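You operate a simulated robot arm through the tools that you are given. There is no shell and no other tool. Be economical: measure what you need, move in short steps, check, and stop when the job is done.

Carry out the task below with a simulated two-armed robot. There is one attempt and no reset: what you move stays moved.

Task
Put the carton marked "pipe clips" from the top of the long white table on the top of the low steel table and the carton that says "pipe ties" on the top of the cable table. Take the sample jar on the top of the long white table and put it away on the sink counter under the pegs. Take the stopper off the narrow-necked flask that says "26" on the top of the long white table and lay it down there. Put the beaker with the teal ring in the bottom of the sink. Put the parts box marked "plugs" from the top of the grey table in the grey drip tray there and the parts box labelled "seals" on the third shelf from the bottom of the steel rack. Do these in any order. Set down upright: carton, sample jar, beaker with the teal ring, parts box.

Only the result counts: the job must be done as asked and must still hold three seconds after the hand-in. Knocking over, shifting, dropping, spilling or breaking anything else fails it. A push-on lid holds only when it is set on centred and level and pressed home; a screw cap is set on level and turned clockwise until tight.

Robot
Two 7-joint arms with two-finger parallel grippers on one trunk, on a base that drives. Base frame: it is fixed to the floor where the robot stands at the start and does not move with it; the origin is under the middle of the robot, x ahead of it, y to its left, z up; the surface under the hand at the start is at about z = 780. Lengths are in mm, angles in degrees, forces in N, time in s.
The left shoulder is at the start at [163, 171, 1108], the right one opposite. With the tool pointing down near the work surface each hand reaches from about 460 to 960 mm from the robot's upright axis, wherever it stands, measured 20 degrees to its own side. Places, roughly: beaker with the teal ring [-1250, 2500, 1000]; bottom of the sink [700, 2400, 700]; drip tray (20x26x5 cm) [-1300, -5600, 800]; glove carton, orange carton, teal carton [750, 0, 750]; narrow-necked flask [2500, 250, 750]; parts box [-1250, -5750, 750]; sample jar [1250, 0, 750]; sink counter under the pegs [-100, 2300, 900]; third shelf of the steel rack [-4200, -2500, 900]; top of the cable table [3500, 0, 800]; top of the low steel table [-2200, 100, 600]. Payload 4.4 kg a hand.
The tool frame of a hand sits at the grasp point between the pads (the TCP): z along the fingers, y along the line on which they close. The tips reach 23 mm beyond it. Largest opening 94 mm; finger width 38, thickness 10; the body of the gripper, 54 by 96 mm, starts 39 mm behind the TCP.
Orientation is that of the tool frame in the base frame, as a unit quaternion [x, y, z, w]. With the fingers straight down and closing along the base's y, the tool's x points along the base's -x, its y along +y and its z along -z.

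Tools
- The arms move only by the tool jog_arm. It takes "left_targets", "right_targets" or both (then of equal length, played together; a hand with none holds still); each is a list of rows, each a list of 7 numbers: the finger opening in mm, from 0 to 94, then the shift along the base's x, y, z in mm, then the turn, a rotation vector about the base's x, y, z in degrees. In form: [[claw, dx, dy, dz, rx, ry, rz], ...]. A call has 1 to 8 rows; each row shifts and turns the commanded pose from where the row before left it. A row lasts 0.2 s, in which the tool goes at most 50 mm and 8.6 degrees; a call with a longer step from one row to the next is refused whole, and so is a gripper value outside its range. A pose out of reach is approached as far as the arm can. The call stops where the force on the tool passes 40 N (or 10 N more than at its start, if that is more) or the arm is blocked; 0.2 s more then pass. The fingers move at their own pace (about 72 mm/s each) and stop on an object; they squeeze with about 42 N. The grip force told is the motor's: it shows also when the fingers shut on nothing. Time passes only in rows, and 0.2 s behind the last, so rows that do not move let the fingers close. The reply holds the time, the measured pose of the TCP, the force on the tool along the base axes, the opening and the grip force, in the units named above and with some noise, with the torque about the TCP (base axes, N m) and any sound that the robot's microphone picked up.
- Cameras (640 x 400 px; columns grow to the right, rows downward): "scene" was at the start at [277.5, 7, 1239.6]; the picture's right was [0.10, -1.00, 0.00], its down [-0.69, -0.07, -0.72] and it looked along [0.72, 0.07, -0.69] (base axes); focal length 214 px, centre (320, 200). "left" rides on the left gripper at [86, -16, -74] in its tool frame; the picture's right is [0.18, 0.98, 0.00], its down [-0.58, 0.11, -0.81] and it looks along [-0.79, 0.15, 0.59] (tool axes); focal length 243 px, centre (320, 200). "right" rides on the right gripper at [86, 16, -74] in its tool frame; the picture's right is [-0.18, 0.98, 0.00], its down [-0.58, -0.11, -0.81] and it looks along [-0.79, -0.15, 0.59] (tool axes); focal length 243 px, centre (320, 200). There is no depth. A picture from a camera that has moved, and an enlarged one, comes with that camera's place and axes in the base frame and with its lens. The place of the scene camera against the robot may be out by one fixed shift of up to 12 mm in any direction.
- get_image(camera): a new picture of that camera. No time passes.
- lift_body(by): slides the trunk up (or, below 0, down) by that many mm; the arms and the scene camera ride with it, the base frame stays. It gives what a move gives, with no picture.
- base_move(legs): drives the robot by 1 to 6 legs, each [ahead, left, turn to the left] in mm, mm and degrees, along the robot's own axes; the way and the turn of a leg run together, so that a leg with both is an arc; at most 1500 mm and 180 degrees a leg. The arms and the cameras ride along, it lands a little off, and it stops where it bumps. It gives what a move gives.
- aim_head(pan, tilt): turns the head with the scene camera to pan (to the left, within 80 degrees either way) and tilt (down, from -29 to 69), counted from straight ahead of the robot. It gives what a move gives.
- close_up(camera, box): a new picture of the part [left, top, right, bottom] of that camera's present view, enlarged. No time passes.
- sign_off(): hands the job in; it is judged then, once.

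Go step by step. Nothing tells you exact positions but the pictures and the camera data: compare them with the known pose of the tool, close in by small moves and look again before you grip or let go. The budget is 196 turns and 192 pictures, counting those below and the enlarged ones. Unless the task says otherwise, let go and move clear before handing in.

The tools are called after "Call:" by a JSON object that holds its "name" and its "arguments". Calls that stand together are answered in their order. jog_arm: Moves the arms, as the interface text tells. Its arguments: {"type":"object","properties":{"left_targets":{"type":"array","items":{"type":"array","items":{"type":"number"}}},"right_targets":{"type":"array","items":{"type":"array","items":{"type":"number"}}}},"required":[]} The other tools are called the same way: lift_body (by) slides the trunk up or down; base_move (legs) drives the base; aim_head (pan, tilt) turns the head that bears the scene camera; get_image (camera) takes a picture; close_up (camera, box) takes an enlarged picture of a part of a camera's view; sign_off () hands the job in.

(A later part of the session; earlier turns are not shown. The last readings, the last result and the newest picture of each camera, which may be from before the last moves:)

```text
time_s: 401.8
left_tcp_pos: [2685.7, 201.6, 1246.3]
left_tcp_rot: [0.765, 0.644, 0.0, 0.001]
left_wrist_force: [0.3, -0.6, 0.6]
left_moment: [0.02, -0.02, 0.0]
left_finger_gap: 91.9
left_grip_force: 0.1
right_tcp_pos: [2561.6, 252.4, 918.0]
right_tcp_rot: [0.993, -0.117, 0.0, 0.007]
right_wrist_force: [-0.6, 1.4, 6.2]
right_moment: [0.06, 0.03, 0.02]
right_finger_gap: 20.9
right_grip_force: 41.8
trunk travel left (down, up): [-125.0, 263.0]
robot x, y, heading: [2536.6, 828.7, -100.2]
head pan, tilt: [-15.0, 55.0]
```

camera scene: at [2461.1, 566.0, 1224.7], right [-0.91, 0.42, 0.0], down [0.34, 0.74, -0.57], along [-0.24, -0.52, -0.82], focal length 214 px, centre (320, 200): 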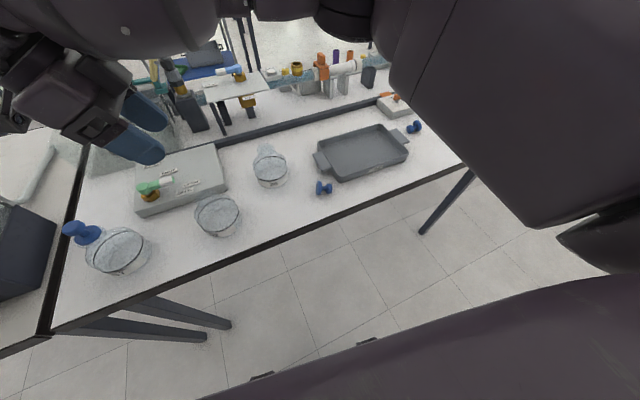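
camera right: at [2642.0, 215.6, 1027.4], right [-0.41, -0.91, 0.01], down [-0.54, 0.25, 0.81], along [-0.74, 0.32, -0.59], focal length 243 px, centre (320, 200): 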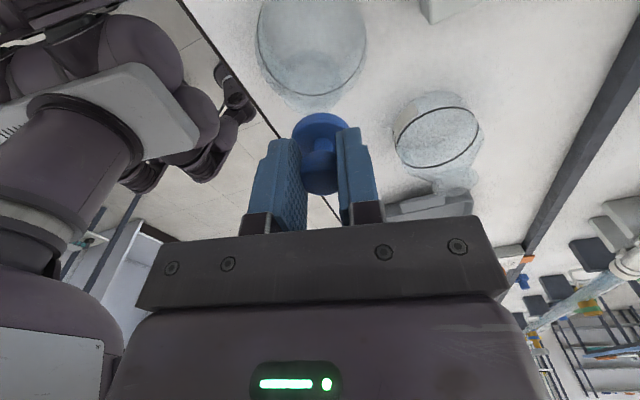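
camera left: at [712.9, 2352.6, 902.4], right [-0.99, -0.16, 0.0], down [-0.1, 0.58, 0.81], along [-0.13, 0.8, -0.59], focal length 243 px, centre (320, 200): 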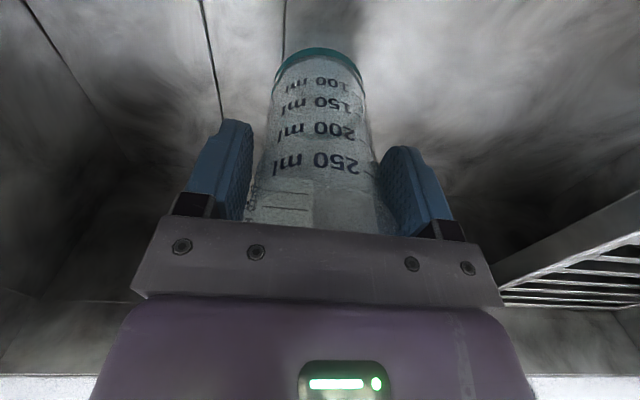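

Contact begins at z≈918. Press home.

Call:
{"name": "jog_arm", "arguments": {"right_targets": [[10, 0, 0, -2, 0, 0, 0], [10, 0, 0, -2, 0, 0, 0], [10, 0, 0, -2, 0, 0, 0], [10, 0, 0, -2, 0, 0, 0], [10, 0, 0, -2, 0, 0, 0], [10, 0, 0, -2, 0, 0, 0]]}}

Call:
{"name": "close_up", "arguments": {"camera": "scene", "box": [160, 140, 280, 240]}}

```text
time_s: 402.6
left_tcp_pos: [2683.6, 202.1, 1245.8]
left_tcp_rot: [0.766, 0.643, 0.001, 0.001]
left_wrist_force: [0.0, 0.0, -0.3]
left_moment: [-0.02, -0.03, -0.03]
left_finger_gap: 92.1
left_grip_force: 0.0
right_tcp_pos: [2561.7, 252.2, 920.2]
right_tcp_rot: [0.993, -0.117, 0.003, 0.01]
right_wrist_force: [-3.3, 6.1, 27.6]
right_moment: [0.27, 0.29, 0.05]
right_finger_gap: 20.8
right_grip_force: 42.0
trunk travel left (down, up): [-125.0, 263.0]
robot x, y, heading: [2535.4, 830.9, -100.1]
head pan, tilt: [-15.0, 55.0]
stopped in row 4 (right hand): the force on the tool passed its limit at 42 N (the readings are from after the stop); the commanded pose is now the measured one
```

```text
4.00 times, centred on (220, 190) of scene
camera zoom: at [2460.2, 566.6, 1224.7], right [-0.91, 0.42, 0.0], down [0.35, 0.74, -0.57], along [-0.24, -0.52, -0.82], focal length 858 px, centre (720, 240)
```

zoom: 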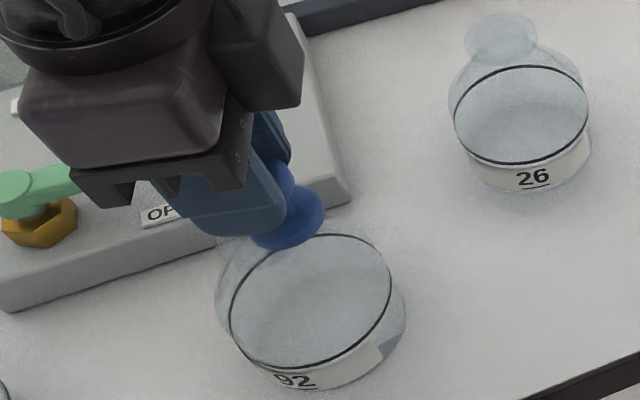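

The view shows the stopper sits about 13 mm off toward -x from the lip. Raise, shift to (2574,249), and try again.

Call:
{"name": "jog_arm", "arguments": {"right_targets": [[10, 0, 0, 12, 0, 0, 0], [10, 12.5, -3, 0, 0, 0, 0], [10, 0, 0, -6, 0, 0, 0], [10, 0, 0, -4, 0, 0, 0]]}}

Call:
{"name": "close_up", "arguments": {"camera": "scene", "box": [160, 140, 280, 240]}}

Call:
{"name": "close_up", "arguments": {"camera": "right", "box": [220, 0, 420, 200]}}

```text
time_s: 403.6
left_tcp_pos: [2683.4, 202.2, 1248.0]
left_tcp_rot: [0.765, 0.644, 0.0, 0.002]
left_wrist_force: [0.5, 0.4, 0.3]
left_moment: [-0.02, 0.0, -0.02]
left_finger_gap: 92.1
left_grip_force: 0.0
right_tcp_pos: [2574.9, 249.4, 919.0]
right_tcp_rot: [0.993, -0.118, 0.002, 0.009]
right_wrist_force: [-3.3, 0.3, 14.1]
right_moment: [0.17, 0.35, 0.02]
right_finger_gap: 20.7
right_grip_force: 42.0
trunk travel left (down, up): [-125.0, 263.0]
robot x, y, heading: [2535.6, 832.1, -99.9]
head pan, tilt: [-15.0, 55.0]
```

```text
4.00 times, centred on (220, 190) of scene
camera zoom: at [2460.8, 566.5, 1225.1], right [-0.91, 0.42, 0.0], down [0.35, 0.74, -0.57], along [-0.24, -0.52, -0.82], focal length 858 px, centre (720, 240)
```

zoom: 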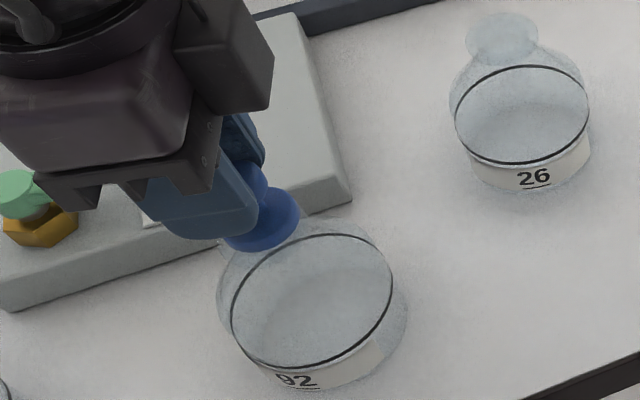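

```text
2.00 times, centred on (320, 100) of right
camera zoom: at [2654.6, 214.2, 994.8], right [-0.41, -0.91, 0.02], down [-0.54, 0.26, 0.8], along [-0.73, 0.32, -0.6], focal length 485 px, centre (320, 400)
```

zoom: 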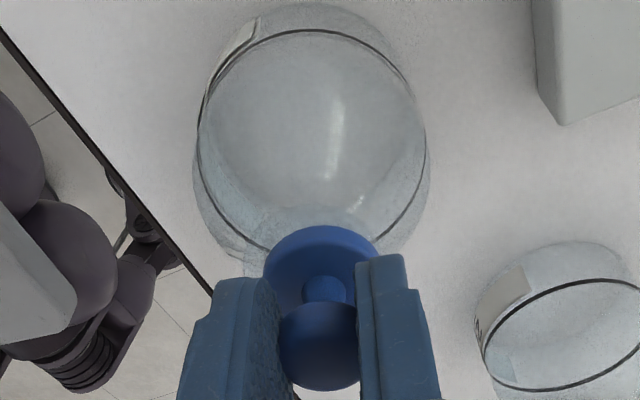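

Call:
{"name": "jog_arm", "arguments": {"right_targets": [[10, 0, 0, 8, 0, 0, 0], [10, 5, 3, 0, 0, 0, 0], [10, 0, 0, -4, 0, 0, 0], [10, 0, 0, -3, 0, 0, 0], [10, 0, 0, -3, 0, 0, 0], [10, 0, 0, -3, 0, 0, 0], [10, 0, 0, -3, 0, 0, 0]]}}

```text
time_s: 405.1
left_tcp_pos: [2683.7, 202.3, 1246.3]
left_tcp_rot: [0.765, 0.643, -0.001, 0.001]
left_wrist_force: [-0.3, -0.7, -0.6]
left_moment: [0.03, 0.01, 0.01]
left_finger_gap: 92.3
left_grip_force: 0.0
right_tcp_pos: [2579.1, 251.6, 919.1]
right_tcp_rot: [0.993, -0.117, 0.007, 0.011]
right_wrist_force: [-3.5, 5.8, 28.1]
right_moment: [0.39, 0.63, -0.03]
right_finger_gap: 20.6
right_grip_force: 41.8
trunk travel left (down, up): [-125.0, 263.0]
robot x, y, heading: [2534.9, 837.3, -100.1]
head pan, tilt: [-15.0, 55.0]
stopped in row 7 (right hand): the force on the tool passed its limit at 43 N (the readings are from after the stop); the commanded pose is now the measured one
```

No seat yet. Try a point between, (2568,252).

Call:
{"name": "jog_arm", "arguments": {"right_targets": [[10, 0, 0, 8, 0, 0, 0], [10, -11, 0, 0, 0.6, 1.3, 0], [10, 0, 0, -4, 0, 0, 0], [10, 0, 0, -3, 0, 0, 0], [10, 0, 0, -3, 0, 0, 0], [10, 0, 0, -3, 0, 0, 0], [10, 0, 0, -3, 0, 0, 0]]}}

Call:
{"name": "close_up", "arguments": {"camera": "right", "box": [220, 0, 420, 200]}}

```text
time_s: 406.4
left_tcp_pos: [2684.3, 201.6, 1245.7]
left_tcp_rot: [0.766, 0.643, 0.0, 0.0]
left_wrist_force: [-0.2, -0.1, -0.3]
left_moment: [0.05, 0.03, 0.01]
left_finger_gap: 92.1
left_grip_force: 0.1
right_tcp_pos: [2568.4, 249.2, 919.2]
right_tcp_rot: [0.993, -0.117, -0.004, 0.01]
right_wrist_force: [-4.5, 5.6, 28.9]
right_moment: [0.16, 0.25, -0.08]
right_finger_gap: 20.5
right_grip_force: 42.2
trunk travel left (down, up): [-125.0, 263.0]
robot x, y, heading: [2530.6, 832.1, -99.9]
head pan, tilt: [-15.0, 55.0]
heard: snap
stopped in row 6 (right hand): the force on the tool passed its limit at 43 N (the readings are from after the stop); the commanded pose is now the measured one
```

```text
2.00 times, centred on (320, 100) of right
camera zoom: at [2649.9, 214.8, 993.9], right [-0.41, -0.91, 0.02], down [-0.53, 0.26, 0.81], along [-0.74, 0.32, -0.59], focal length 485 px, centre (320, 400)
```

zoom: 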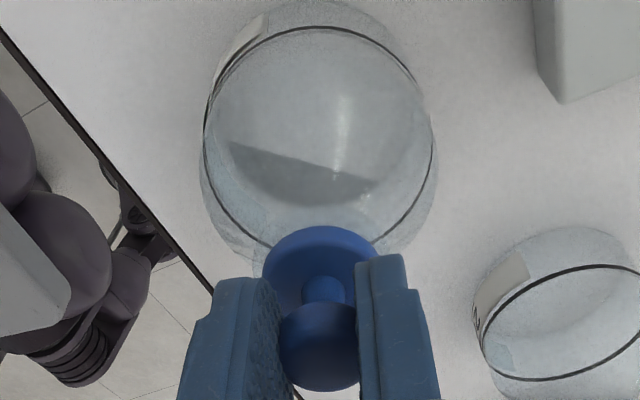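

A snap: the stopper is home. Release and rise straight up.

Call:
{"name": "jog_arm", "arguments": {"right_targets": [[10, 0, 0, 2, 0, 0, 0], [30, 0, 0, 0, 0, 0, 0], [56, 0, 0, 0, 0, 0, 0], [56, 0, 0, 0, 0, 0, 0], [56, 0, 0, 25, 0, 0, 0], [56, 0, 0, 45, 0, 0, 0], [56, 0, 0, 45, 0, 0, 0], [56, 0, 0, 45, 0, 0, 0]]}}

Call:
{"name": "get_image", "arguments": {"camera": "scene"}}

```text
time_s: 408.2
left_tcp_pos: [2684.8, 202.3, 1246.7]
left_tcp_rot: [0.766, 0.643, -0.001, 0.0]
left_wrist_force: [0.0, 0.1, -0.4]
left_moment: [-0.05, -0.04, 0.0]
left_finger_gap: 91.9
left_grip_force: 0.1
right_tcp_pos: [2569.1, 248.2, 1079.9]
right_tcp_rot: [0.993, -0.117, -0.006, 0.009]
right_wrist_force: [-0.6, 0.5, 1.3]
right_moment: [0.0, -0.01, -0.02]
right_finger_gap: 56.4
right_grip_force: 0.0
trunk travel left (down, up): [-125.0, 263.0]
robot x, y, heading: [2534.7, 831.5, -99.8]
head pan, tilt: [-15.0, 55.0]
```

```text
27 pictures are left
camera scene: at [2460.8, 566.3, 1224.9], right [-0.91, 0.42, 0.0], down [0.35, 0.74, -0.57], along [-0.24, -0.52, -0.82], focal length 214 px, centre (320, 200)
```

scene: 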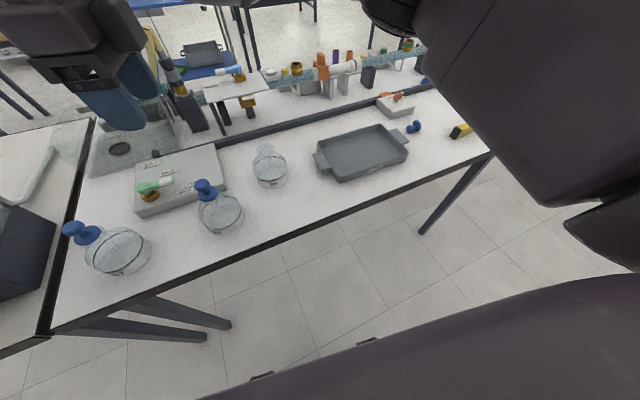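

Flask 92 is upright, stoppered and back in place. Next the parts boxes: restore the right wrist, leave the aisle and drive around toward the grey table.

Call:
{"name": "jog_arm", "arguments": {"right_targets": [[56, -20, 10, 0, 0, 0, 8.6], [56, -20, 10, 0, 0, 0, 8.6], [56, -20, 10, 0, 0, 0, 8.6], [56, -20, 10, 0, 0, 0, 8.6], [56, -20, 10, 0, 0, 0, 8.6], [56, -20, 10, 0, 0, 0, 8.6], [56, -20, 10, 0, 0, 0, 8.6], [56, -10, 10, 0, 0, 0, 8.6]]}}

Call:
{"name": "base_move", "arguments": {"legs": [[-290, 0, 0], [0, 0, -80], [1500, 0, 0], [1500, 0, 0], [1500, 0, 0], [1250, 0, 0]]}}

Call:
{"name": "base_move", "arguments": {"legs": [[0, 0, 90]]}}

Call:
{"name": "aim_head", "arguments": {"pan": 0, "tilt": 15}}

Call:
{"name": "get_image", "arguments": {"camera": "scene"}}

```text
time_s: 410.0
left_tcp_pos: [2683.8, 201.0, 1245.1]
left_tcp_rot: [0.766, 0.643, 0.001, 0.001]
left_wrist_force: [0.0, 0.5, 0.3]
left_moment: [0.0, 0.0, 0.0]
left_finger_gap: 91.7
left_grip_force: 0.0
right_tcp_pos: [2418.3, 327.8, 1077.9]
right_tcp_rot: [0.885, 0.466, -0.001, 0.01]
right_wrist_force: [0.0, 0.5, 0.3]
right_moment: [-0.02, 0.0, -0.01]
right_finger_gap: 56.0
right_grip_force: 0.1
trunk travel left (down, up): [-125.0, 263.0]
robot x, y, heading: [2533.4, 828.4, -100.0]
head pan, tilt: [-15.0, 55.0]
```

```text
time_s: 442.4
left_tcp_pos: [-3755.2, 835.5, 1245.8]
left_tcp_rot: [1.0, -0.001, 0.0, 0.001]
left_wrist_force: [-0.2, 0.6, -0.5]
left_moment: [0.0, -0.04, 0.0]
left_finger_gap: 92.1
left_grip_force: 0.1
right_tcp_pos: [-3674.4, 1119.1, 1077.1]
right_tcp_rot: [0.977, -0.215, -0.008, 0.008]
right_wrist_force: [0.1, -0.1, 0.3]
right_moment: [0.01, 0.02, 0.03]
right_finger_gap: 55.9
right_grip_force: 0.1
trunk travel left (down, up): [-125.0, 263.0]
robot x, y, heading: [-3157.5, 1090.5, 179.8]
head pan, tilt: [-15.0, 55.0]
```

```text
time_s: 446.6
left_tcp_pos: [-2906.0, 493.0, 1244.8]
left_tcp_rot: [0.711, 0.704, -0.001, -0.001]
left_wrist_force: [0.6, 0.4, 0.1]
left_moment: [0.01, 0.01, -0.02]
left_finger_gap: 92.0
left_grip_force: 0.0
right_tcp_pos: [-3189.8, 574.3, 1078.5]
right_tcp_rot: [0.845, 0.534, 0.0, 0.01]
right_wrist_force: [-0.4, 1.1, 0.1]
right_moment: [0.03, 0.01, -0.03]
right_finger_gap: 55.9
right_grip_force: 0.1
trunk travel left (down, up): [-125.0, 263.0]
robot x, y, heading: [-3159.7, 1095.0, -90.7]
head pan, tilt: [-15.0, 55.0]
```

```text
time_s: 447.7
left_tcp_pos: [-2908.0, 493.7, 1244.3]
left_tcp_rot: [0.711, 0.703, 0.001, 0.001]
left_wrist_force: [0.0, -0.6, -0.2]
left_moment: [-0.02, 0.02, 0.02]
left_finger_gap: 92.0
left_grip_force: 0.1
right_tcp_pos: [-3190.0, 575.4, 1077.6]
right_tcp_rot: [0.846, 0.534, 0.0, 0.01]
right_wrist_force: [-0.2, 0.4, 0.6]
right_moment: [-0.03, 0.01, 0.0]
right_finger_gap: 55.9
right_grip_force: 0.0
trunk travel left (down, up): [-125.0, 263.0]
robot x, y, heading: [-3154.5, 1092.9, -90.8]
head pan, tilt: [0.0, 15.0]
```

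```text
26 pictures are left
camera scene: at [-3169.7, 793.0, 1284.5], right [-1.0, 0.01, 0.0], down [0.0, 0.26, -0.97], along [-0.01, -0.97, -0.26], focal length 214 px, centre (320, 200)
```

scene: 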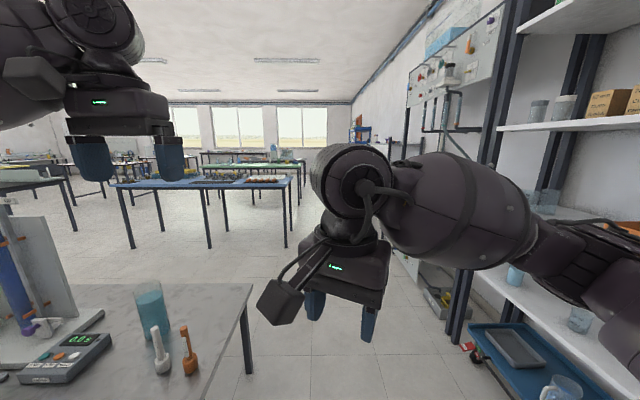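

A clear corridor runs south between the blue table and the racks. Drive on and look again.

Call:
{"name": "base_move", "arguments": {"legs": [[0, 0, 0.8], [1500, 0, 0], [1500, 0, 0], [1300, 0, 0]]}}

Call:
{"name": "aim_head", "arguments": {"pan": 20, "tilt": 15}}

Call:
{"name": "get_image", "arguments": {"camera": "scene"}}

```text
time_s: 468.6
left_tcp_pos: [-2961.4, -3812.7, 1245.1]
left_tcp_rot: [0.711, 0.703, 0.0, 0.001]
left_wrist_force: [0.5, -0.1, 0.4]
left_moment: [0.01, 0.01, 0.0]
left_finger_gap: 92.0
left_grip_force: 0.1
right_tcp_pos: [-3244.9, -3730.8, 1077.4]
right_tcp_rot: [0.845, 0.535, 0.0, 0.01]
right_wrist_force: [-0.6, -0.2, 0.0]
right_moment: [0.01, -0.01, -0.01]
right_finger_gap: 56.1
right_grip_force: 0.0
trunk travel left (down, up): [-125.0, 263.0]
robot x, y, heading: [-3209.0, -3214.8, -90.6]
head pan, tilt: [0.0, 15.0]
```

```text
time_s: 469.5
left_tcp_pos: [-2961.2, -3812.2, 1245.3]
left_tcp_rot: [0.711, 0.703, 0.001, 0.0]
left_wrist_force: [1.1, -0.8, 0.2]
left_moment: [-0.01, 0.03, 0.02]
left_finger_gap: 92.0
left_grip_force: 0.1
right_tcp_pos: [-3244.8, -3730.4, 1077.0]
right_tcp_rot: [0.845, 0.535, -0.001, 0.011]
right_wrist_force: [0.5, -0.2, -0.6]
right_moment: [0.0, -0.02, -0.01]
right_finger_gap: 56.0
right_grip_force: 0.0
trunk travel left (down, up): [-125.0, 263.0]
robot x, y, heading: [-3213.2, -3214.0, -90.5]
head pan, tilt: [20.0, 15.0]
```

```text
25 pictures are left
camera scene: at [-3192.2, -3507.3, 1284.6], right [-0.94, -0.33, 0.0], down [-0.09, 0.24, -0.97], along [0.32, -0.91, -0.26], focal length 214 px, centre (320, 200)
```

scene: 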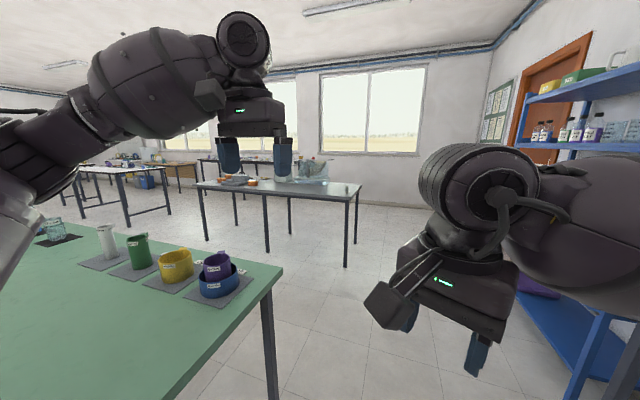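

The grey table is by the window (front edge y≈-5540). I'll drive past the green table and strafe to x≈-1300 facing it.

Call:
{"name": "base_move", "arguments": {"legs": [[1500, 0, 0], [120, 0, 0], [0, 1500, 0], [0, 420, 0]]}}

Call:
{"name": "aim_head", "arguments": {"pan": 0, "tilt": 35}}

Call:
{"name": "get_image", "arguments": {"camera": "scene"}}

```text
time_s: 494.5
left_tcp_pos: [-1061.3, -5475.3, 1245.7]
left_tcp_rot: [0.716, 0.698, -0.001, 0.0]
left_wrist_force: [0.0, 0.0, 0.0]
left_moment: [0.03, 0.01, -0.01]
left_finger_gap: 91.9
left_grip_force: 0.1
right_tcp_pos: [-1343.2, -5389.5, 1076.2]
right_tcp_rot: [0.849, 0.529, 0.0, 0.01]
right_wrist_force: [0.7, -0.2, 1.3]
right_moment: [0.0, 0.03, -0.01]
right_finger_gap: 56.2
right_grip_force: 0.0
trunk travel left (down, up): [-125.0, 263.0]
robot x, y, heading: [-1307.2, -4872.1, -91.6]
head pan, tilt: [20.0, 15.0]
```

```text
time_s: 495.3
left_tcp_pos: [-1062.1, -5475.5, 1244.2]
left_tcp_rot: [0.716, 0.698, 0.001, 0.001]
left_wrist_force: [-0.1, -0.2, 0.0]
left_moment: [0.05, 0.01, 0.0]
left_finger_gap: 92.1
left_grip_force: 0.0
right_tcp_pos: [-1343.2, -5390.9, 1077.2]
right_tcp_rot: [0.849, 0.529, -0.001, 0.011]
right_wrist_force: [0.1, -0.1, -0.4]
right_moment: [-0.01, 0.02, 0.01]
right_finger_gap: 55.8
right_grip_force: 0.0
trunk travel left (down, up): [-125.0, 263.0]
robot x, y, heading: [-1306.7, -4870.0, -91.4]
head pan, tilt: [0.0, 35.0]
```

```text
24 pictures are left
camera scene: at [-1319.7, -5166.6, 1252.7], right [-1.0, 0.02, 0.0], down [0.01, 0.57, -0.82], along [-0.02, -0.82, -0.57], focal length 214 px, centre (320, 200)
```

scene: 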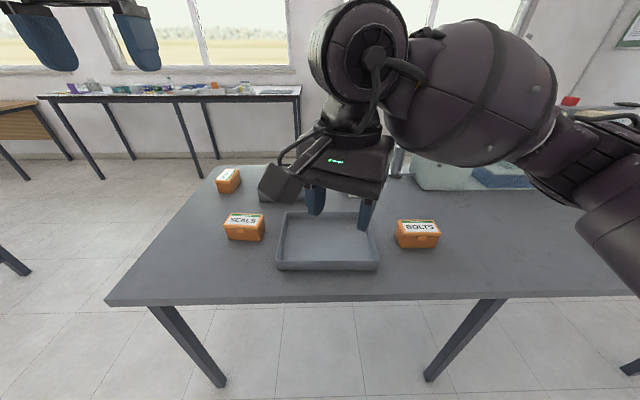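

Call:
{"name": "close_up", "arguments": {"camera": "scene", "box": [190, 150, 350, 260]}}

```text
3.64 times, centred on (270, 205) of scene
camera zoom: at [-1319.7, -5166.6, 1252.7], right [-1.0, 0.02, 0.0], down [0.01, 0.57, -0.82], along [-0.02, -0.82, -0.57], focal length 780 px, centre (502, 182)
```

zoom: 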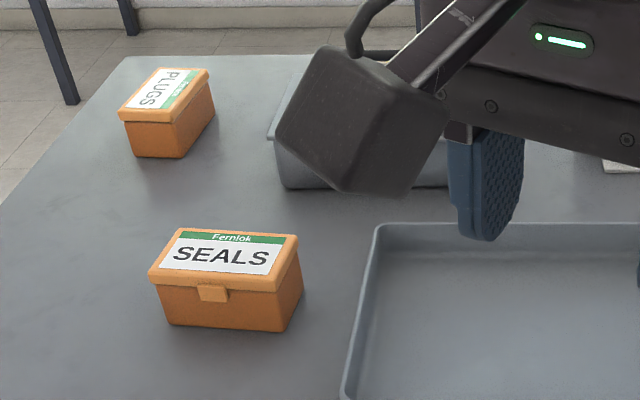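

The far-left box is "PLUGS" (≈(-966,-5940)), the near-left is "SEALS" (≈(-1107,-5656)), and the tray is at ≈(-1350,-5650). First PLUGS with the left hand.

Call:
{"name": "base_move", "arguments": {"legs": [[235, 167, 0]]}}

Call:
{"name": "jog_arm", "arguments": {"left_targets": [[94, -12, -37, -28, 0, 0, 0], [94, -12, -37, -28, 0, 0, 0], [94, -12, -37, -28, 0, 0, 0], [94, -12, -37, -28, 0, 0, 0], [94, -12, -37, -28, 0, 0, 0], [94, -11, -37, -28, 0, 0, 0], [94, 0, 0, -45, 0, 0, 0]]}}

Call:
{"name": "get_image", "arguments": {"camera": "left"}}

```text
time_s: 497.4
left_tcp_pos: [-897.4, -5711.7, 1246.0]
left_tcp_rot: [0.714, 0.7, 0.0, 0.0]
left_wrist_force: [-0.1, -0.1, -0.2]
left_moment: [-0.03, -0.01, -0.01]
left_finger_gap: 91.9
left_grip_force: 0.1
right_tcp_pos: [-1179.1, -5627.7, 1077.8]
right_tcp_rot: [0.848, 0.531, 0.0, 0.01]
right_wrist_force: [0.7, 0.1, -0.7]
right_moment: [-0.01, 0.0, -0.01]
right_finger_gap: 56.1
right_grip_force: 0.1
trunk travel left (down, up): [-125.0, 263.0]
robot x, y, heading: [-1142.0, -5109.1, -91.2]
head pan, tilt: [0.0, 35.0]
```

```text
time_s: 499.1
left_tcp_pos: [-968.4, -5935.5, 1029.6]
left_tcp_rot: [0.714, 0.701, 0.0, -0.001]
left_wrist_force: [-0.8, 0.1, -1.0]
left_moment: [0.02, -0.02, -0.04]
left_finger_gap: 94.1
left_grip_force: 0.0
right_tcp_pos: [-1178.4, -5628.8, 1076.2]
right_tcp_rot: [0.848, 0.531, 0.0, 0.009]
right_wrist_force: [0.3, -0.5, -0.9]
right_moment: [0.03, 0.04, 0.0]
right_finger_gap: 56.2
right_grip_force: 0.0
trunk travel left (down, up): [-125.0, 263.0]
robot x, y, heading: [-1139.3, -5112.2, -91.2]
head pan, tilt: [0.0, 35.0]
```

```text
22 pictures are left
camera left: at [-981.8, -5849.6, 1104.5], right [0.99, 0.16, 0.0], down [0.1, -0.58, 0.81], along [0.13, -0.79, -0.59], focal length 243 px, centre (320, 200)
```

left: 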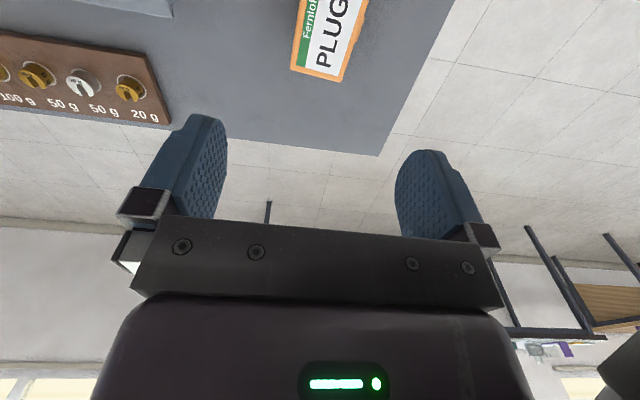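

Call:
{"name": "jog_arm", "arguments": {"left_targets": [[94, 4, 0, -40, 0, 0, -5], [94, 0, 0, -45, 0, 0, 0], [94, 0, 0, -30, 0, 0, 0]]}}

Call:
{"name": "get_image", "arguments": {"camera": "left"}}

```text
time_s: 499.9
left_tcp_pos: [-963.7, -5933.6, 916.5]
left_tcp_rot: [0.744, 0.669, -0.001, 0.0]
left_wrist_force: [0.4, -0.4, 0.4]
left_moment: [-0.01, 0.01, 0.0]
left_finger_gap: 93.9
left_grip_force: 0.1
right_tcp_pos: [-1178.6, -5627.3, 1077.9]
right_tcp_rot: [0.847, 0.531, 0.001, 0.01]
right_wrist_force: [0.3, -0.2, -0.5]
right_moment: [-0.04, 0.02, 0.0]
right_finger_gap: 55.7
right_grip_force: 0.1
trunk travel left (down, up): [-125.0, 263.0]
robot x, y, heading: [-1140.6, -5114.1, -91.0]
head pan, tilt: [0.0, 35.0]
```

```text
21 pictures are left
camera left: at [-970.5, -5848.1, 991.1], right [1.0, 0.08, 0.0], down [0.05, -0.59, 0.81], along [0.06, -0.8, -0.59], focal length 243 px, centre (320, 200)
```

left: 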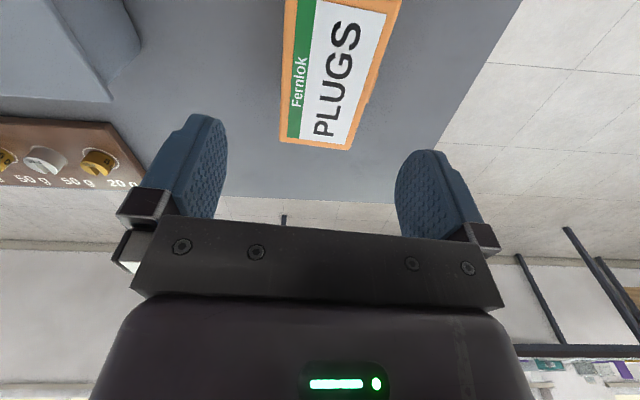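

Lid top z≈838, centre ≈(-964,-5930). Descend to TCP ≈808 and grip.

Call:
{"name": "jog_arm", "arguments": {"left_targets": [[94, 0, 3, -45, 0, 0, 0], [94, 0, 0, -40, 0, 0, 0], [94, 0, 0, -23, 0, 0, 0], [40, 0, 0, 0, 0, 0, 0], [40, 0, 0, 0, 0, 0, 0], [40, 0, 0, 0, 0, 0, 0], [40, 0, 0, 8, 0, 0, 0], [40, 0, 0, 40, 0, 0, 0]]}}

Call:
{"name": "get_image", "arguments": {"camera": "left"}}

```text
time_s: 501.6
left_tcp_pos: [-963.5, -5930.3, 858.9]
left_tcp_rot: [0.743, 0.669, 0.0, 0.001]
left_wrist_force: [-0.2, 0.9, -1.3]
left_moment: [-0.02, 0.04, 0.03]
left_finger_gap: 57.4
left_grip_force: 42.0
right_tcp_pos: [-1178.8, -5627.1, 1078.7]
right_tcp_rot: [0.847, 0.531, 0.001, 0.012]
right_wrist_force: [0.1, -0.1, 0.6]
right_moment: [-0.01, 0.02, 0.01]
right_finger_gap: 55.8
right_grip_force: 0.1
trunk travel left (down, up): [-125.0, 263.0]
robot x, y, heading: [-1145.2, -5110.8, -91.0]
head pan, tilt: [0.0, 35.0]
```

```text
20 pictures are left
camera left: at [-970.0, -5843.5, 933.6], right [1.0, 0.08, 0.0], down [0.04, -0.59, 0.81], along [0.06, -0.81, -0.59], focal length 243 px, centre (320, 200)
```

left: 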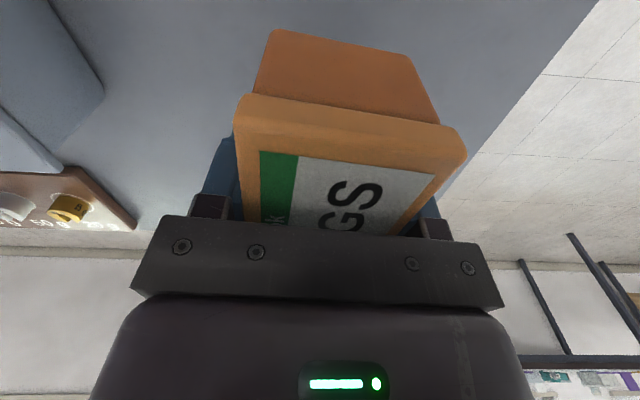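

PLUGS is held. Lift, draw back, strafe right so that it is above the tray.

Call:
{"name": "jog_arm", "arguments": {"left_targets": [[40, 0, 0, 45, 0, 0, 0], [40, 0, 10, 45, 0, 0, 0], [40, 0, 45, 0, 0, 0, 0], [40, 0, 45, 0, 0, 0, 0], [40, 0, 45, 0, 0, 0, 0], [40, 0, 45, 0, 0, 0, 0], [40, 0, 45, 0, 0, 0, 0], [40, 0, 45, 0, 0, 0, 0]]}}

Call:
{"name": "base_move", "arguments": {"legs": [[0, -385, 0]]}}

Call:
{"name": "get_image", "arguments": {"camera": "left"}}

```text
time_s: 503.4
left_tcp_pos: [-962.7, -5649.1, 948.7]
left_tcp_rot: [0.744, 0.668, 0.0, 0.0]
left_wrist_force: [-0.3, 0.3, -1.6]
left_moment: [-0.02, 0.0, 0.01]
left_finger_gap: 57.9
left_grip_force: 42.0
right_tcp_pos: [-1179.2, -5626.2, 1078.3]
right_tcp_rot: [0.847, 0.531, -0.001, 0.011]
right_wrist_force: [0.9, 1.0, -0.4]
right_moment: [-0.01, -0.03, 0.01]
right_finger_gap: 56.3
right_grip_force: 0.2
trunk travel left (down, up): [-125.0, 263.0]
robot x, y, heading: [-1139.6, -5111.0, -91.2]
head pan, tilt: [0.0, 35.0]
```

```text
time_s: 507.4
left_tcp_pos: [-1349.0, -5644.0, 947.7]
left_tcp_rot: [0.744, 0.668, 0.001, 0.0]
left_wrist_force: [-1.0, 1.4, -1.7]
left_moment: [0.02, 0.0, -0.02]
left_finger_gap: 57.7
left_grip_force: 42.1
right_tcp_pos: [-1564.9, -5620.7, 1077.1]
right_tcp_rot: [0.848, 0.53, 0.0, 0.01]
right_wrist_force: [-0.3, -0.4, -0.2]
right_moment: [0.02, -0.07, 0.0]
right_finger_gap: 55.9
right_grip_force: 0.0
trunk travel left (down, up): [-125.0, 263.0]
robot x, y, heading: [-1526.7, -5102.6, -91.3]
head pan, tilt: [0.0, 35.0]
```

```text
19 pictures are left
camera left: at [-1355.5, -5557.6, 1022.7], right [1.0, 0.08, 0.0], down [0.04, -0.59, 0.81], along [0.06, -0.8, -0.59], focal length 243 px, centre (320, 200)
```

left: 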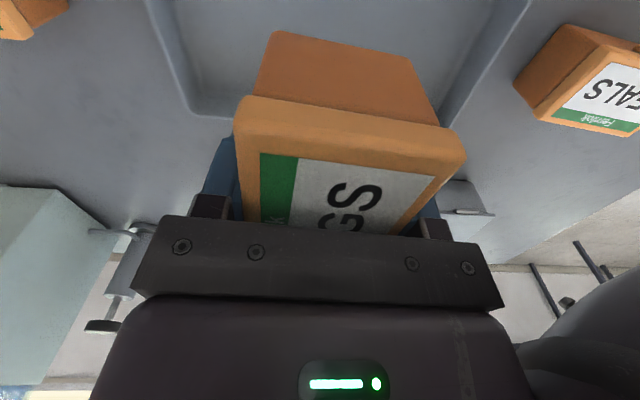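

Call:
{"name": "jog_arm", "arguments": {"left_targets": [[40, 3, 14, -35, 0, 0, 0], [40, 0, 13, -40, 0, 0, 0], [40, 0, 0, -25, 0, 0, 0], [40, 0, 0, -8, 0, 0, 0], [40, 0, 0, -5, 0, 0, 0], [40, 0, 0, -4, 0, 0, 0], [40, 0, 0, -4, 0, 0, 0], [40, 0, 0, -4, 0, 0, 0]]}}

Call:
{"name": "jog_arm", "arguments": {"left_targets": [[40, 0, 0, -4, 0, 0, 0], [40, 0, 0, -4, 0, 0, 0], [40, 0, 0, -3, 0, 0, 0], [40, 0, 0, -3, 0, 0, 0]]}}

```text
time_s: 509.2
left_tcp_pos: [-1345.7, -5617.5, 823.0]
left_tcp_rot: [0.744, 0.668, 0.001, 0.001]
left_wrist_force: [-0.3, -0.5, -1.9]
left_moment: [-0.03, 0.04, -0.02]
left_finger_gap: 57.7
left_grip_force: 42.2
right_tcp_pos: [-1564.5, -5619.4, 1077.9]
right_tcp_rot: [0.848, 0.53, 0.0, 0.011]
right_wrist_force: [-0.8, 1.1, -0.4]
right_moment: [0.04, 0.0, -0.01]
right_finger_gap: 56.0
right_grip_force: 0.1
trunk travel left (down, up): [-125.0, 263.0]
robot x, y, heading: [-1530.3, -5101.6, -91.0]
head pan, tilt: [0.0, 35.0]
```

```text
time_s: 510.2
left_tcp_pos: [-1345.6, -5617.5, 813.2]
left_tcp_rot: [0.744, 0.668, -0.002, 0.003]
left_wrist_force: [3.3, -0.3, 31.1]
left_moment: [1.0, -0.03, -0.13]
left_finger_gap: 58.2
left_grip_force: 42.1
right_tcp_pos: [-1564.7, -5617.8, 1078.6]
right_tcp_rot: [0.848, 0.53, -0.001, 0.012]
right_wrist_force: [-0.6, 0.6, -0.2]
right_moment: [-0.01, -0.03, 0.03]
right_finger_gap: 56.2
right_grip_force: 0.0
trunk travel left (down, up): [-125.0, 263.0]
robot x, y, heading: [-1527.8, -5102.6, -91.1]
head pan, tilt: [0.0, 35.0]
```

Contact in the tray. Relax, release, rise and check.

Call:
{"name": "jog_arm", "arguments": {"left_targets": [[40, 0, 0, 3, 0, 0, 0], [70, 0, 0, 0, 0, 0, 0], [92, 0, 0, 0, 0, 0, 0], [92, 0, 0, 0, 0, 0, 0], [92, 0, 0, 30, 0, 0, 0], [92, 0, 0, 45, 0, 0, 0], [92, 0, 0, 45, 0, 0, 0], [92, 0, 0, 45, 0, 0, 0]]}}

Call:
{"name": "get_image", "arguments": {"camera": "scene"}}

```text
time_s: 512.0
left_tcp_pos: [-1344.4, -5615.8, 978.1]
left_tcp_rot: [0.744, 0.668, 0.0, 0.001]
left_wrist_force: [0.6, 0.8, 0.2]
left_moment: [0.01, 0.0, 0.02]
left_finger_gap: 91.9
left_grip_force: 0.1
right_tcp_pos: [-1564.0, -5618.9, 1078.4]
right_tcp_rot: [0.848, 0.53, 0.0, 0.012]
right_wrist_force: [-0.6, 0.1, -0.8]
right_moment: [0.0, -0.04, -0.02]
right_finger_gap: 56.2
right_grip_force: 0.0
trunk travel left (down, up): [-125.0, 263.0]
robot x, y, heading: [-1529.3, -5102.4, -91.1]
head pan, tilt: [0.0, 35.0]
```

```text
18 pictures are left
camera scene: at [-1542.0, -5396.0, 1252.9], right [-1.0, 0.02, 0.0], down [0.01, 0.57, -0.82], along [-0.02, -0.82, -0.57], focal length 214 px, centre (320, 200)
```

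scene: 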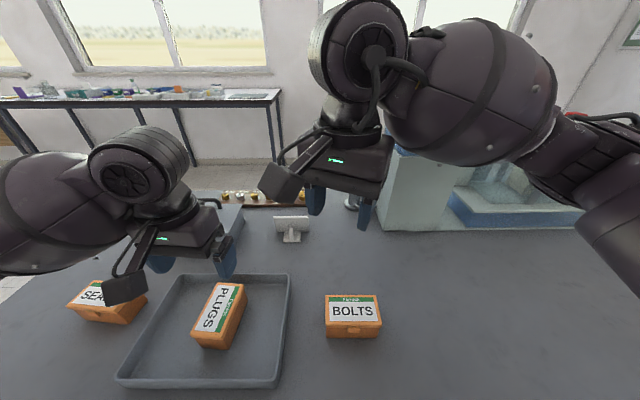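

PLUGS stands in the tray. For SEALS I'll go round to the table's east end so that I can grip it with a forward-tilted hand suited to the shelf.

Call:
{"name": "base_move", "arguments": {"legs": [[-300, 0, 0], [0, 1200, 0], [0, 0, -89], [0, 690, 0], [70, 0, 0]]}}

Call:
{"name": "jog_arm", "arguments": {"left_targets": [[94, 0, 0, 10, 0, 0, -4], [94, 0, 0, 10, 0, 7.5, 0], [94, 0, 0, 10, 0, 7.5, 0], [94, 0, 0, 0, 0, 7.5, 0], [94, 0, 0, 0, 0, 7.5, 0], [94, 0, 0, 0, 0, 7.5, 0], [94, 0, 0, 0, 0, 7.5, 0]]}}

Call:
{"name": "aim_head", "arguments": {"pan": 10, "tilt": 45}}

Call:
{"name": "get_image", "arguments": {"camera": "scene"}}

```text
time_s: 535.0
left_tcp_pos: [-883.2, -5704.8, 976.8]
left_tcp_rot: [0.999, -0.043, 0.0, 0.001]
left_wrist_force: [0.1, 0.3, -1.0]
left_moment: [-0.02, -0.03, -0.04]
left_finger_gap: 92.1
left_grip_force: 0.1
right_tcp_pos: [-892.6, -5486.8, 1077.7]
right_tcp_rot: [0.977, -0.211, -0.007, 0.007]
right_wrist_force: [0.0, 0.2, -1.1]
right_moment: [0.0, 0.02, 0.0]
right_finger_gap: 56.1
right_grip_force: 0.1
trunk travel left (down, up): [-125.0, 263.0]
robot x, y, heading: [-378.1, -5509.9, -179.8]
head pan, tilt: [0.0, 35.0]
```

```text
time_s: 536.6
left_tcp_pos: [-955.7, -5707.7, 1010.2]
left_tcp_rot: [0.921, -0.071, -0.383, 0.03]
left_wrist_force: [-0.8, 0.3, 0.1]
left_moment: [-0.01, -0.01, 0.0]
left_finger_gap: 94.0
left_grip_force: 0.0
left hand out of reach, approached as far as the arm can: row 4, 5, 6, 7
right_tcp_pos: [-892.4, -5485.6, 1076.4]
right_tcp_rot: [0.977, -0.212, -0.007, 0.008]
right_wrist_force: [0.1, 0.0, 0.1]
right_moment: [0.0, -0.05, -0.03]
right_finger_gap: 55.6
right_grip_force: 0.1
trunk travel left (down, up): [-125.0, 263.0]
robot x, y, heading: [-375.9, -5511.5, -179.8]
head pan, tilt: [0.0, 35.0]
```

```text
time_s: 537.3
left_tcp_pos: [-954.6, -5707.5, 1009.6]
left_tcp_rot: [0.921, -0.07, -0.381, 0.03]
left_wrist_force: [0.6, 0.2, 0.6]
left_moment: [0.01, -0.01, 0.03]
left_finger_gap: 93.8
left_grip_force: 0.0
right_tcp_pos: [-892.7, -5485.1, 1076.5]
right_tcp_rot: [0.977, -0.212, -0.009, 0.007]
right_wrist_force: [-0.5, 0.1, 0.1]
right_moment: [-0.01, 0.0, -0.03]
right_finger_gap: 55.8
right_grip_force: 0.1
trunk travel left (down, up): [-125.0, 263.0]
robot x, y, heading: [-375.3, -5512.9, -180.0]
head pan, tilt: [10.0, 45.0]
```

```text
17 pictures are left
camera scene: at [-668.1, -5526.7, 1237.9], right [-0.18, 0.98, 0.0], down [0.7, 0.12, -0.71], along [-0.7, -0.13, -0.71], focal length 214 px, centre (320, 200)
```

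scene: 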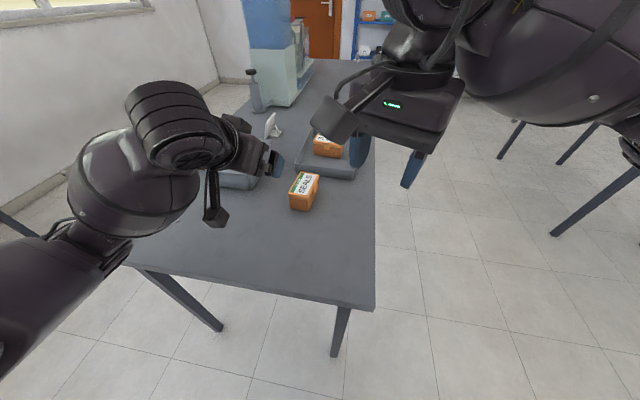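

SEALS is at ≈(-1112,-5655). Bring the tilted left hand to a pre-grasp point.

Call:
{"name": "jog_arm", "arguments": {"left_targets": [[94, -37, 13, -20, 0, 0, 0], [94, -37, 13, -20, 0, 0, 0], [94, -37, 13, -20, 0, 0, 0], [94, -37, 13, -20, 0, 0, 0], [94, 0, 0, -25, 0, 0, 0]]}}

Call:
{"name": "get_image", "arguments": {"camera": "left"}}

```text
time_s: 538.5
left_tcp_pos: [-1104.5, -5657.0, 906.5]
left_tcp_rot: [0.921, -0.071, -0.382, 0.03]
left_wrist_force: [0.1, 0.2, 0.0]
left_moment: [0.02, -0.01, 0.01]
left_finger_gap: 93.9
left_grip_force: 0.0
right_tcp_pos: [-891.8, -5486.2, 1076.9]
right_tcp_rot: [0.977, -0.211, -0.007, 0.008]
right_wrist_force: [0.9, -0.5, -0.1]
right_moment: [-0.02, 0.03, 0.01]
right_finger_gap: 56.1
right_grip_force: 0.0
trunk travel left (down, up): [-125.0, 263.0]
robot x, y, heading: [-375.5, -5509.2, -179.6]
head pan, tilt: [10.0, 45.0]
```

```text
16 pictures are left
camera left: at [-988.7, -5653.8, 895.8], right [0.02, -1.0, -0.02], down [0.15, -0.02, 0.99], along [-0.99, -0.03, 0.15], focal length 243 px, centre (320, 200)
```

left: 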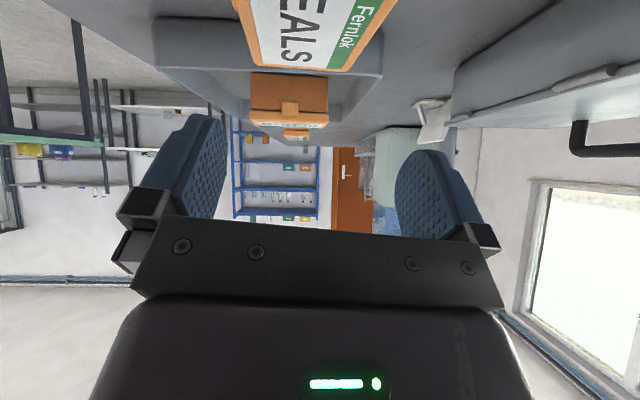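

Call:
{"name": "jog_arm", "arguments": {"left_targets": [[94, 10, 3, -25, 0, 0, 0], [94, 7, 2, -28, 0, 0, 0], [94, 0, 0, -20, 0, 0, 0], [94, 0, 0, -10, 0, 0, 0]]}}

Call:
{"name": "get_image", "arguments": {"camera": "left"}}

```text
time_s: 539.5
left_tcp_pos: [-1086.1, -5651.2, 822.9]
left_tcp_rot: [0.92, -0.071, -0.384, 0.028]
left_wrist_force: [3.4, -0.8, 9.9]
left_moment: [0.21, -0.29, -0.1]
left_finger_gap: 93.9
left_grip_force: 0.0
right_tcp_pos: [-892.0, -5485.6, 1078.7]
right_tcp_rot: [0.977, -0.212, -0.009, 0.008]
right_wrist_force: [0.1, 0.4, 0.0]
right_moment: [0.02, -0.03, -0.01]
right_finger_gap: 56.1
right_grip_force: 0.0
trunk travel left (down, up): [-125.0, 263.0]
robot x, y, heading: [-379.0, -5512.5, -180.0]
head pan, tilt: [10.0, 45.0]
```

```text
15 pictures are left
camera left: at [-970.6, -5648.0, 813.9], right [0.02, -1.0, -0.02], down [0.16, -0.02, 0.99], along [-0.99, -0.03, 0.16], focal length 243 px, centre (320, 200)
```

left: 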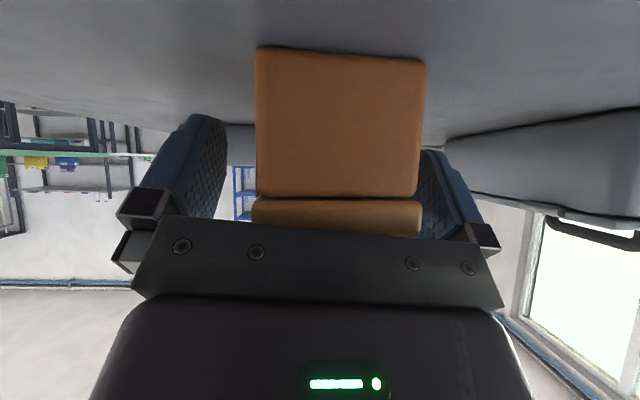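

Palm just touches the lid; ease up 4 mm, centre by 5 mm, then grip and lift.

Call:
{"name": "jog_arm", "arguments": {"left_targets": [[94, -2, 0, 5, 0, 0, 0], [94, 0, -6, 0, 0, 0, 0], [40, 0, 0, 0, 0, 0, 0], [40, 0, 0, 0, 0, 0, 0], [40, 0, 0, 0, 0, 0, 0], [40, 0, 0, 8, 0, 0, 0], [40, 0, 0, 35, 0, 0, 0], [40, 0, 0, 45, 0, 0, 0]]}}

Call:
{"name": "get_image", "arguments": {"camera": "left"}}

```text
time_s: 541.3
left_tcp_pos: [-1087.9, -5655.4, 914.8]
left_tcp_rot: [0.921, -0.071, -0.382, 0.03]
left_wrist_force: [-0.7, 0.0, -1.7]
left_moment: [-0.03, -0.03, 0.04]
left_finger_gap: 57.6
left_grip_force: 41.8
right_tcp_pos: [-892.5, -5485.1, 1078.3]
right_tcp_rot: [0.977, -0.213, -0.008, 0.007]
right_wrist_force: [0.5, 0.7, 0.4]
right_moment: [0.0, 0.01, -0.01]
right_finger_gap: 56.0
right_grip_force: 0.1
trunk travel left (down, up): [-125.0, 263.0]
robot x, y, heading: [-373.8, -5508.4, -179.7]
head pan, tilt: [10.0, 45.0]
```

```text
14 pictures are left
camera left: at [-972.9, -5654.1, 906.0], right [0.02, -1.0, -0.02], down [0.15, -0.02, 0.99], along [-0.99, -0.03, 0.15], focal length 243 px, centre (320, 200)
```

left: 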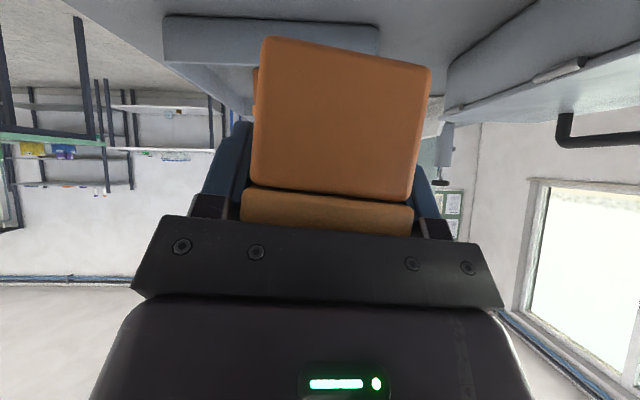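

SEALS is held. Drive out past the table, up the corridor and face the steel rack.

Call:
{"name": "base_move", "arguments": {"legs": [[0, -650, 0], [1500, 0, 0], [1280, 0, 0], [0, 0, -90], [1500, 0, 0], [1000, 0, 0]]}}

Call:
{"name": "base_move", "arguments": {"legs": [[0, 0, 90]]}}

Call:
{"name": "aim_head", "arguments": {"pan": 10, "tilt": 15}}

Call:
{"name": "get_image", "arguments": {"camera": "scene"}}

```text
time_s: 576.2
left_tcp_pos: [-3333.3, -1680.7, 914.8]
left_tcp_rot: [-0.605, 0.698, 0.292, 0.248]
left_wrist_force: [0.2, 0.2, -1.8]
left_moment: [-0.02, 0.03, -0.03]
left_finger_gap: 57.5
left_grip_force: 42.2
right_tcp_pos: [-3161.2, -1874.6, 1078.1]
right_tcp_rot: [-0.545, 0.838, 0.011, 0.0]
right_wrist_force: [0.0, 0.5, 0.2]
right_moment: [0.0, 0.0, 0.01]
right_finger_gap: 56.0
right_grip_force: 0.1
trunk travel left (down, up): [-125.0, 263.0]
robot x, y, heading: [-3184.1, -2392.5, 91.0]
head pan, tilt: [10.0, 45.0]
```

```text
time_s: 580.4
left_tcp_pos: [-3891.2, -2545.3, 914.8]
left_tcp_rot: [0.921, -0.065, -0.382, 0.032]
left_wrist_force: [-1.1, 0.2, -0.4]
left_moment: [-0.01, -0.01, 0.01]
left_finger_gap: 57.7
left_grip_force: 41.8
right_tcp_pos: [-3696.4, -2374.2, 1077.7]
right_tcp_rot: [0.978, -0.207, -0.007, 0.007]
right_wrist_force: [-1.2, -0.3, 0.7]
right_moment: [0.0, 0.03, 0.0]
right_finger_gap: 56.1
right_grip_force: 0.1
trunk travel left (down, up): [-125.0, 263.0]
robot x, y, heading: [-3179.8, -2392.7, -179.3]
head pan, tilt: [10.0, 45.0]
```

```text
time_s: 581.3
left_tcp_pos: [-3890.6, -2546.1, 914.7]
left_tcp_rot: [0.922, -0.065, -0.381, 0.032]
left_wrist_force: [0.5, -0.1, -0.8]
left_moment: [0.0, -0.03, -0.02]
left_finger_gap: 57.6
left_grip_force: 41.5
right_tcp_pos: [-3697.8, -2374.3, 1076.7]
right_tcp_rot: [0.978, -0.206, -0.009, 0.007]
right_wrist_force: [0.0, 0.0, 0.1]
right_moment: [0.0, 0.03, 0.01]
right_finger_gap: 55.8
right_grip_force: 0.0
trunk travel left (down, up): [-125.0, 263.0]
robot x, y, heading: [-3181.6, -2388.9, -179.2]
head pan, tilt: [10.0, 15.0]
```

```text
13 pictures are left
camera scene: at [-3484.4, -2413.8, 1284.5], right [-0.19, 0.98, 0.0], down [0.26, 0.05, -0.97], along [-0.95, -0.18, -0.26], focal length 214 px, centre (320, 200)
```

scene: 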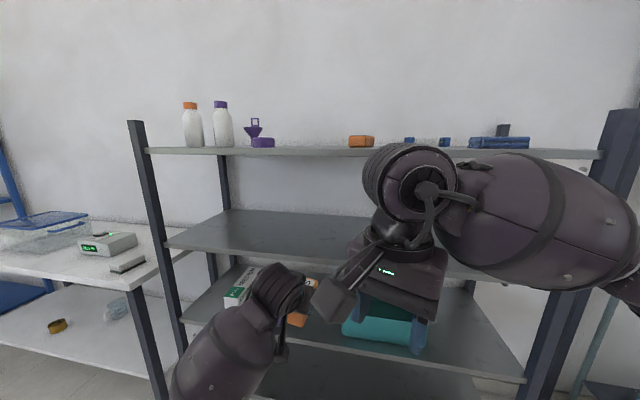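

The third shelf from the bottom (z≈892, front edge x≈-4165) is empty. Raise the box, pull the right hand back and drive in.

Call:
{"name": "jog_arm", "arguments": {"left_targets": [[40, 0, 0, 40, 0, 0, 0], [40, 0, 0, 30, 0, 0, 0], [40, 0, 0, 0, 0, 0, 0]], "right_targets": [[56, 40, 0, 0, 0, 0, 0], [56, 40, 0, 0, 0, 0, 0], [56, 20, 0, 0, 0, 0, 0]]}}

Call:
{"name": "base_move", "arguments": {"legs": [[260, 0, 0]]}}

Call:
{"name": "aim_head", "arguments": {"pan": 25, "tilt": 25}}

Call:
{"name": "get_image", "arguments": {"camera": "scene"}}

Call:
{"name": "get_image", "arguments": {"camera": "left"}}

```text
time_s: 582.1
left_tcp_pos: [-3892.8, -2546.6, 985.7]
left_tcp_rot: [0.922, -0.065, -0.381, 0.032]
left_wrist_force: [-0.4, 0.2, -1.6]
left_moment: [-0.02, -0.01, 0.0]
left_finger_gap: 57.8
left_grip_force: 41.9
right_tcp_pos: [-3596.3, -2373.1, 1076.5]
right_tcp_rot: [0.978, -0.207, -0.008, 0.007]
right_wrist_force: [-0.2, -0.2, -0.6]
right_moment: [-0.02, 0.01, -0.04]
right_finger_gap: 56.2
right_grip_force: 0.0
trunk travel left (down, up): [-125.0, 263.0]
robot x, y, heading: [-3183.5, -2391.0, -178.9]
head pan, tilt: [10.0, 15.0]
```

```text
time_s: 584.0
left_tcp_pos: [-4150.1, -2546.0, 988.0]
left_tcp_rot: [0.921, -0.066, -0.383, 0.032]
left_wrist_force: [1.0, -0.6, 10.2]
left_moment: [0.35, 0.65, 0.0]
left_finger_gap: 58.1
left_grip_force: 41.4
right_tcp_pos: [-3855.4, -2375.7, 1078.5]
right_tcp_rot: [0.978, -0.208, -0.008, 0.009]
right_wrist_force: [0.2, -0.7, -0.5]
right_moment: [-0.01, -0.05, -0.03]
right_finger_gap: 55.9
right_grip_force: 0.0
trunk travel left (down, up): [-125.0, 263.0]
robot x, y, heading: [-3437.1, -2396.4, -179.3]
head pan, tilt: [10.0, 15.0]
```

```text
time_s: 584.8
left_tcp_pos: [-4150.2, -2546.6, 986.1]
left_tcp_rot: [0.921, -0.065, -0.383, 0.033]
left_wrist_force: [-0.5, 0.6, 7.4]
left_moment: [0.3, 0.57, 0.01]
left_finger_gap: 57.8
left_grip_force: 42.1
right_tcp_pos: [-3854.9, -2375.7, 1076.8]
right_tcp_rot: [0.978, -0.208, -0.007, 0.007]
right_wrist_force: [-0.5, 0.2, 0.5]
right_moment: [0.06, -0.01, -0.01]
right_finger_gap: 56.0
right_grip_force: 0.0
trunk travel left (down, up): [-125.0, 263.0]
robot x, y, heading: [-3440.5, -2393.8, -179.3]
head pan, tilt: [25.0, 25.0]
```

```text
12 pictures are left
camera scene: at [-3733.3, -2439.0, 1268.7], right [-0.43, 0.9, 0.0], down [0.38, 0.18, -0.91], along [-0.82, -0.39, -0.42], focal length 214 px, centre (320, 200)
```

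scene: 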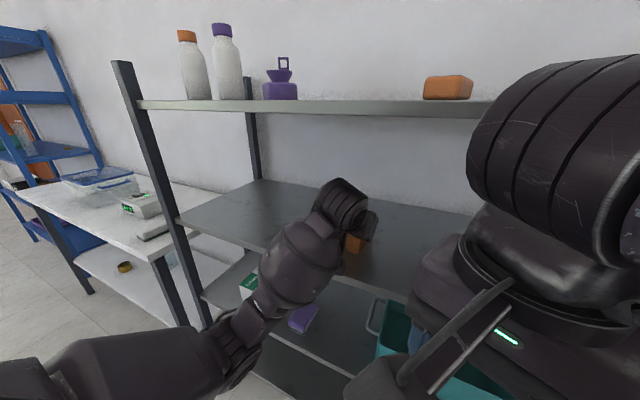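

```text
11 pictures are left
camera left: at [-4035.0, -2544.6, 977.1], right [0.03, -1.0, -0.02], down [0.16, -0.02, 0.99], along [-0.99, -0.04, 0.16], focal length 243 px, centre (320, 200)
```

left: 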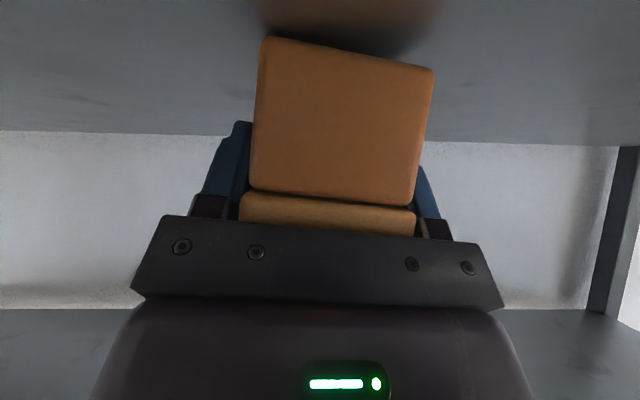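

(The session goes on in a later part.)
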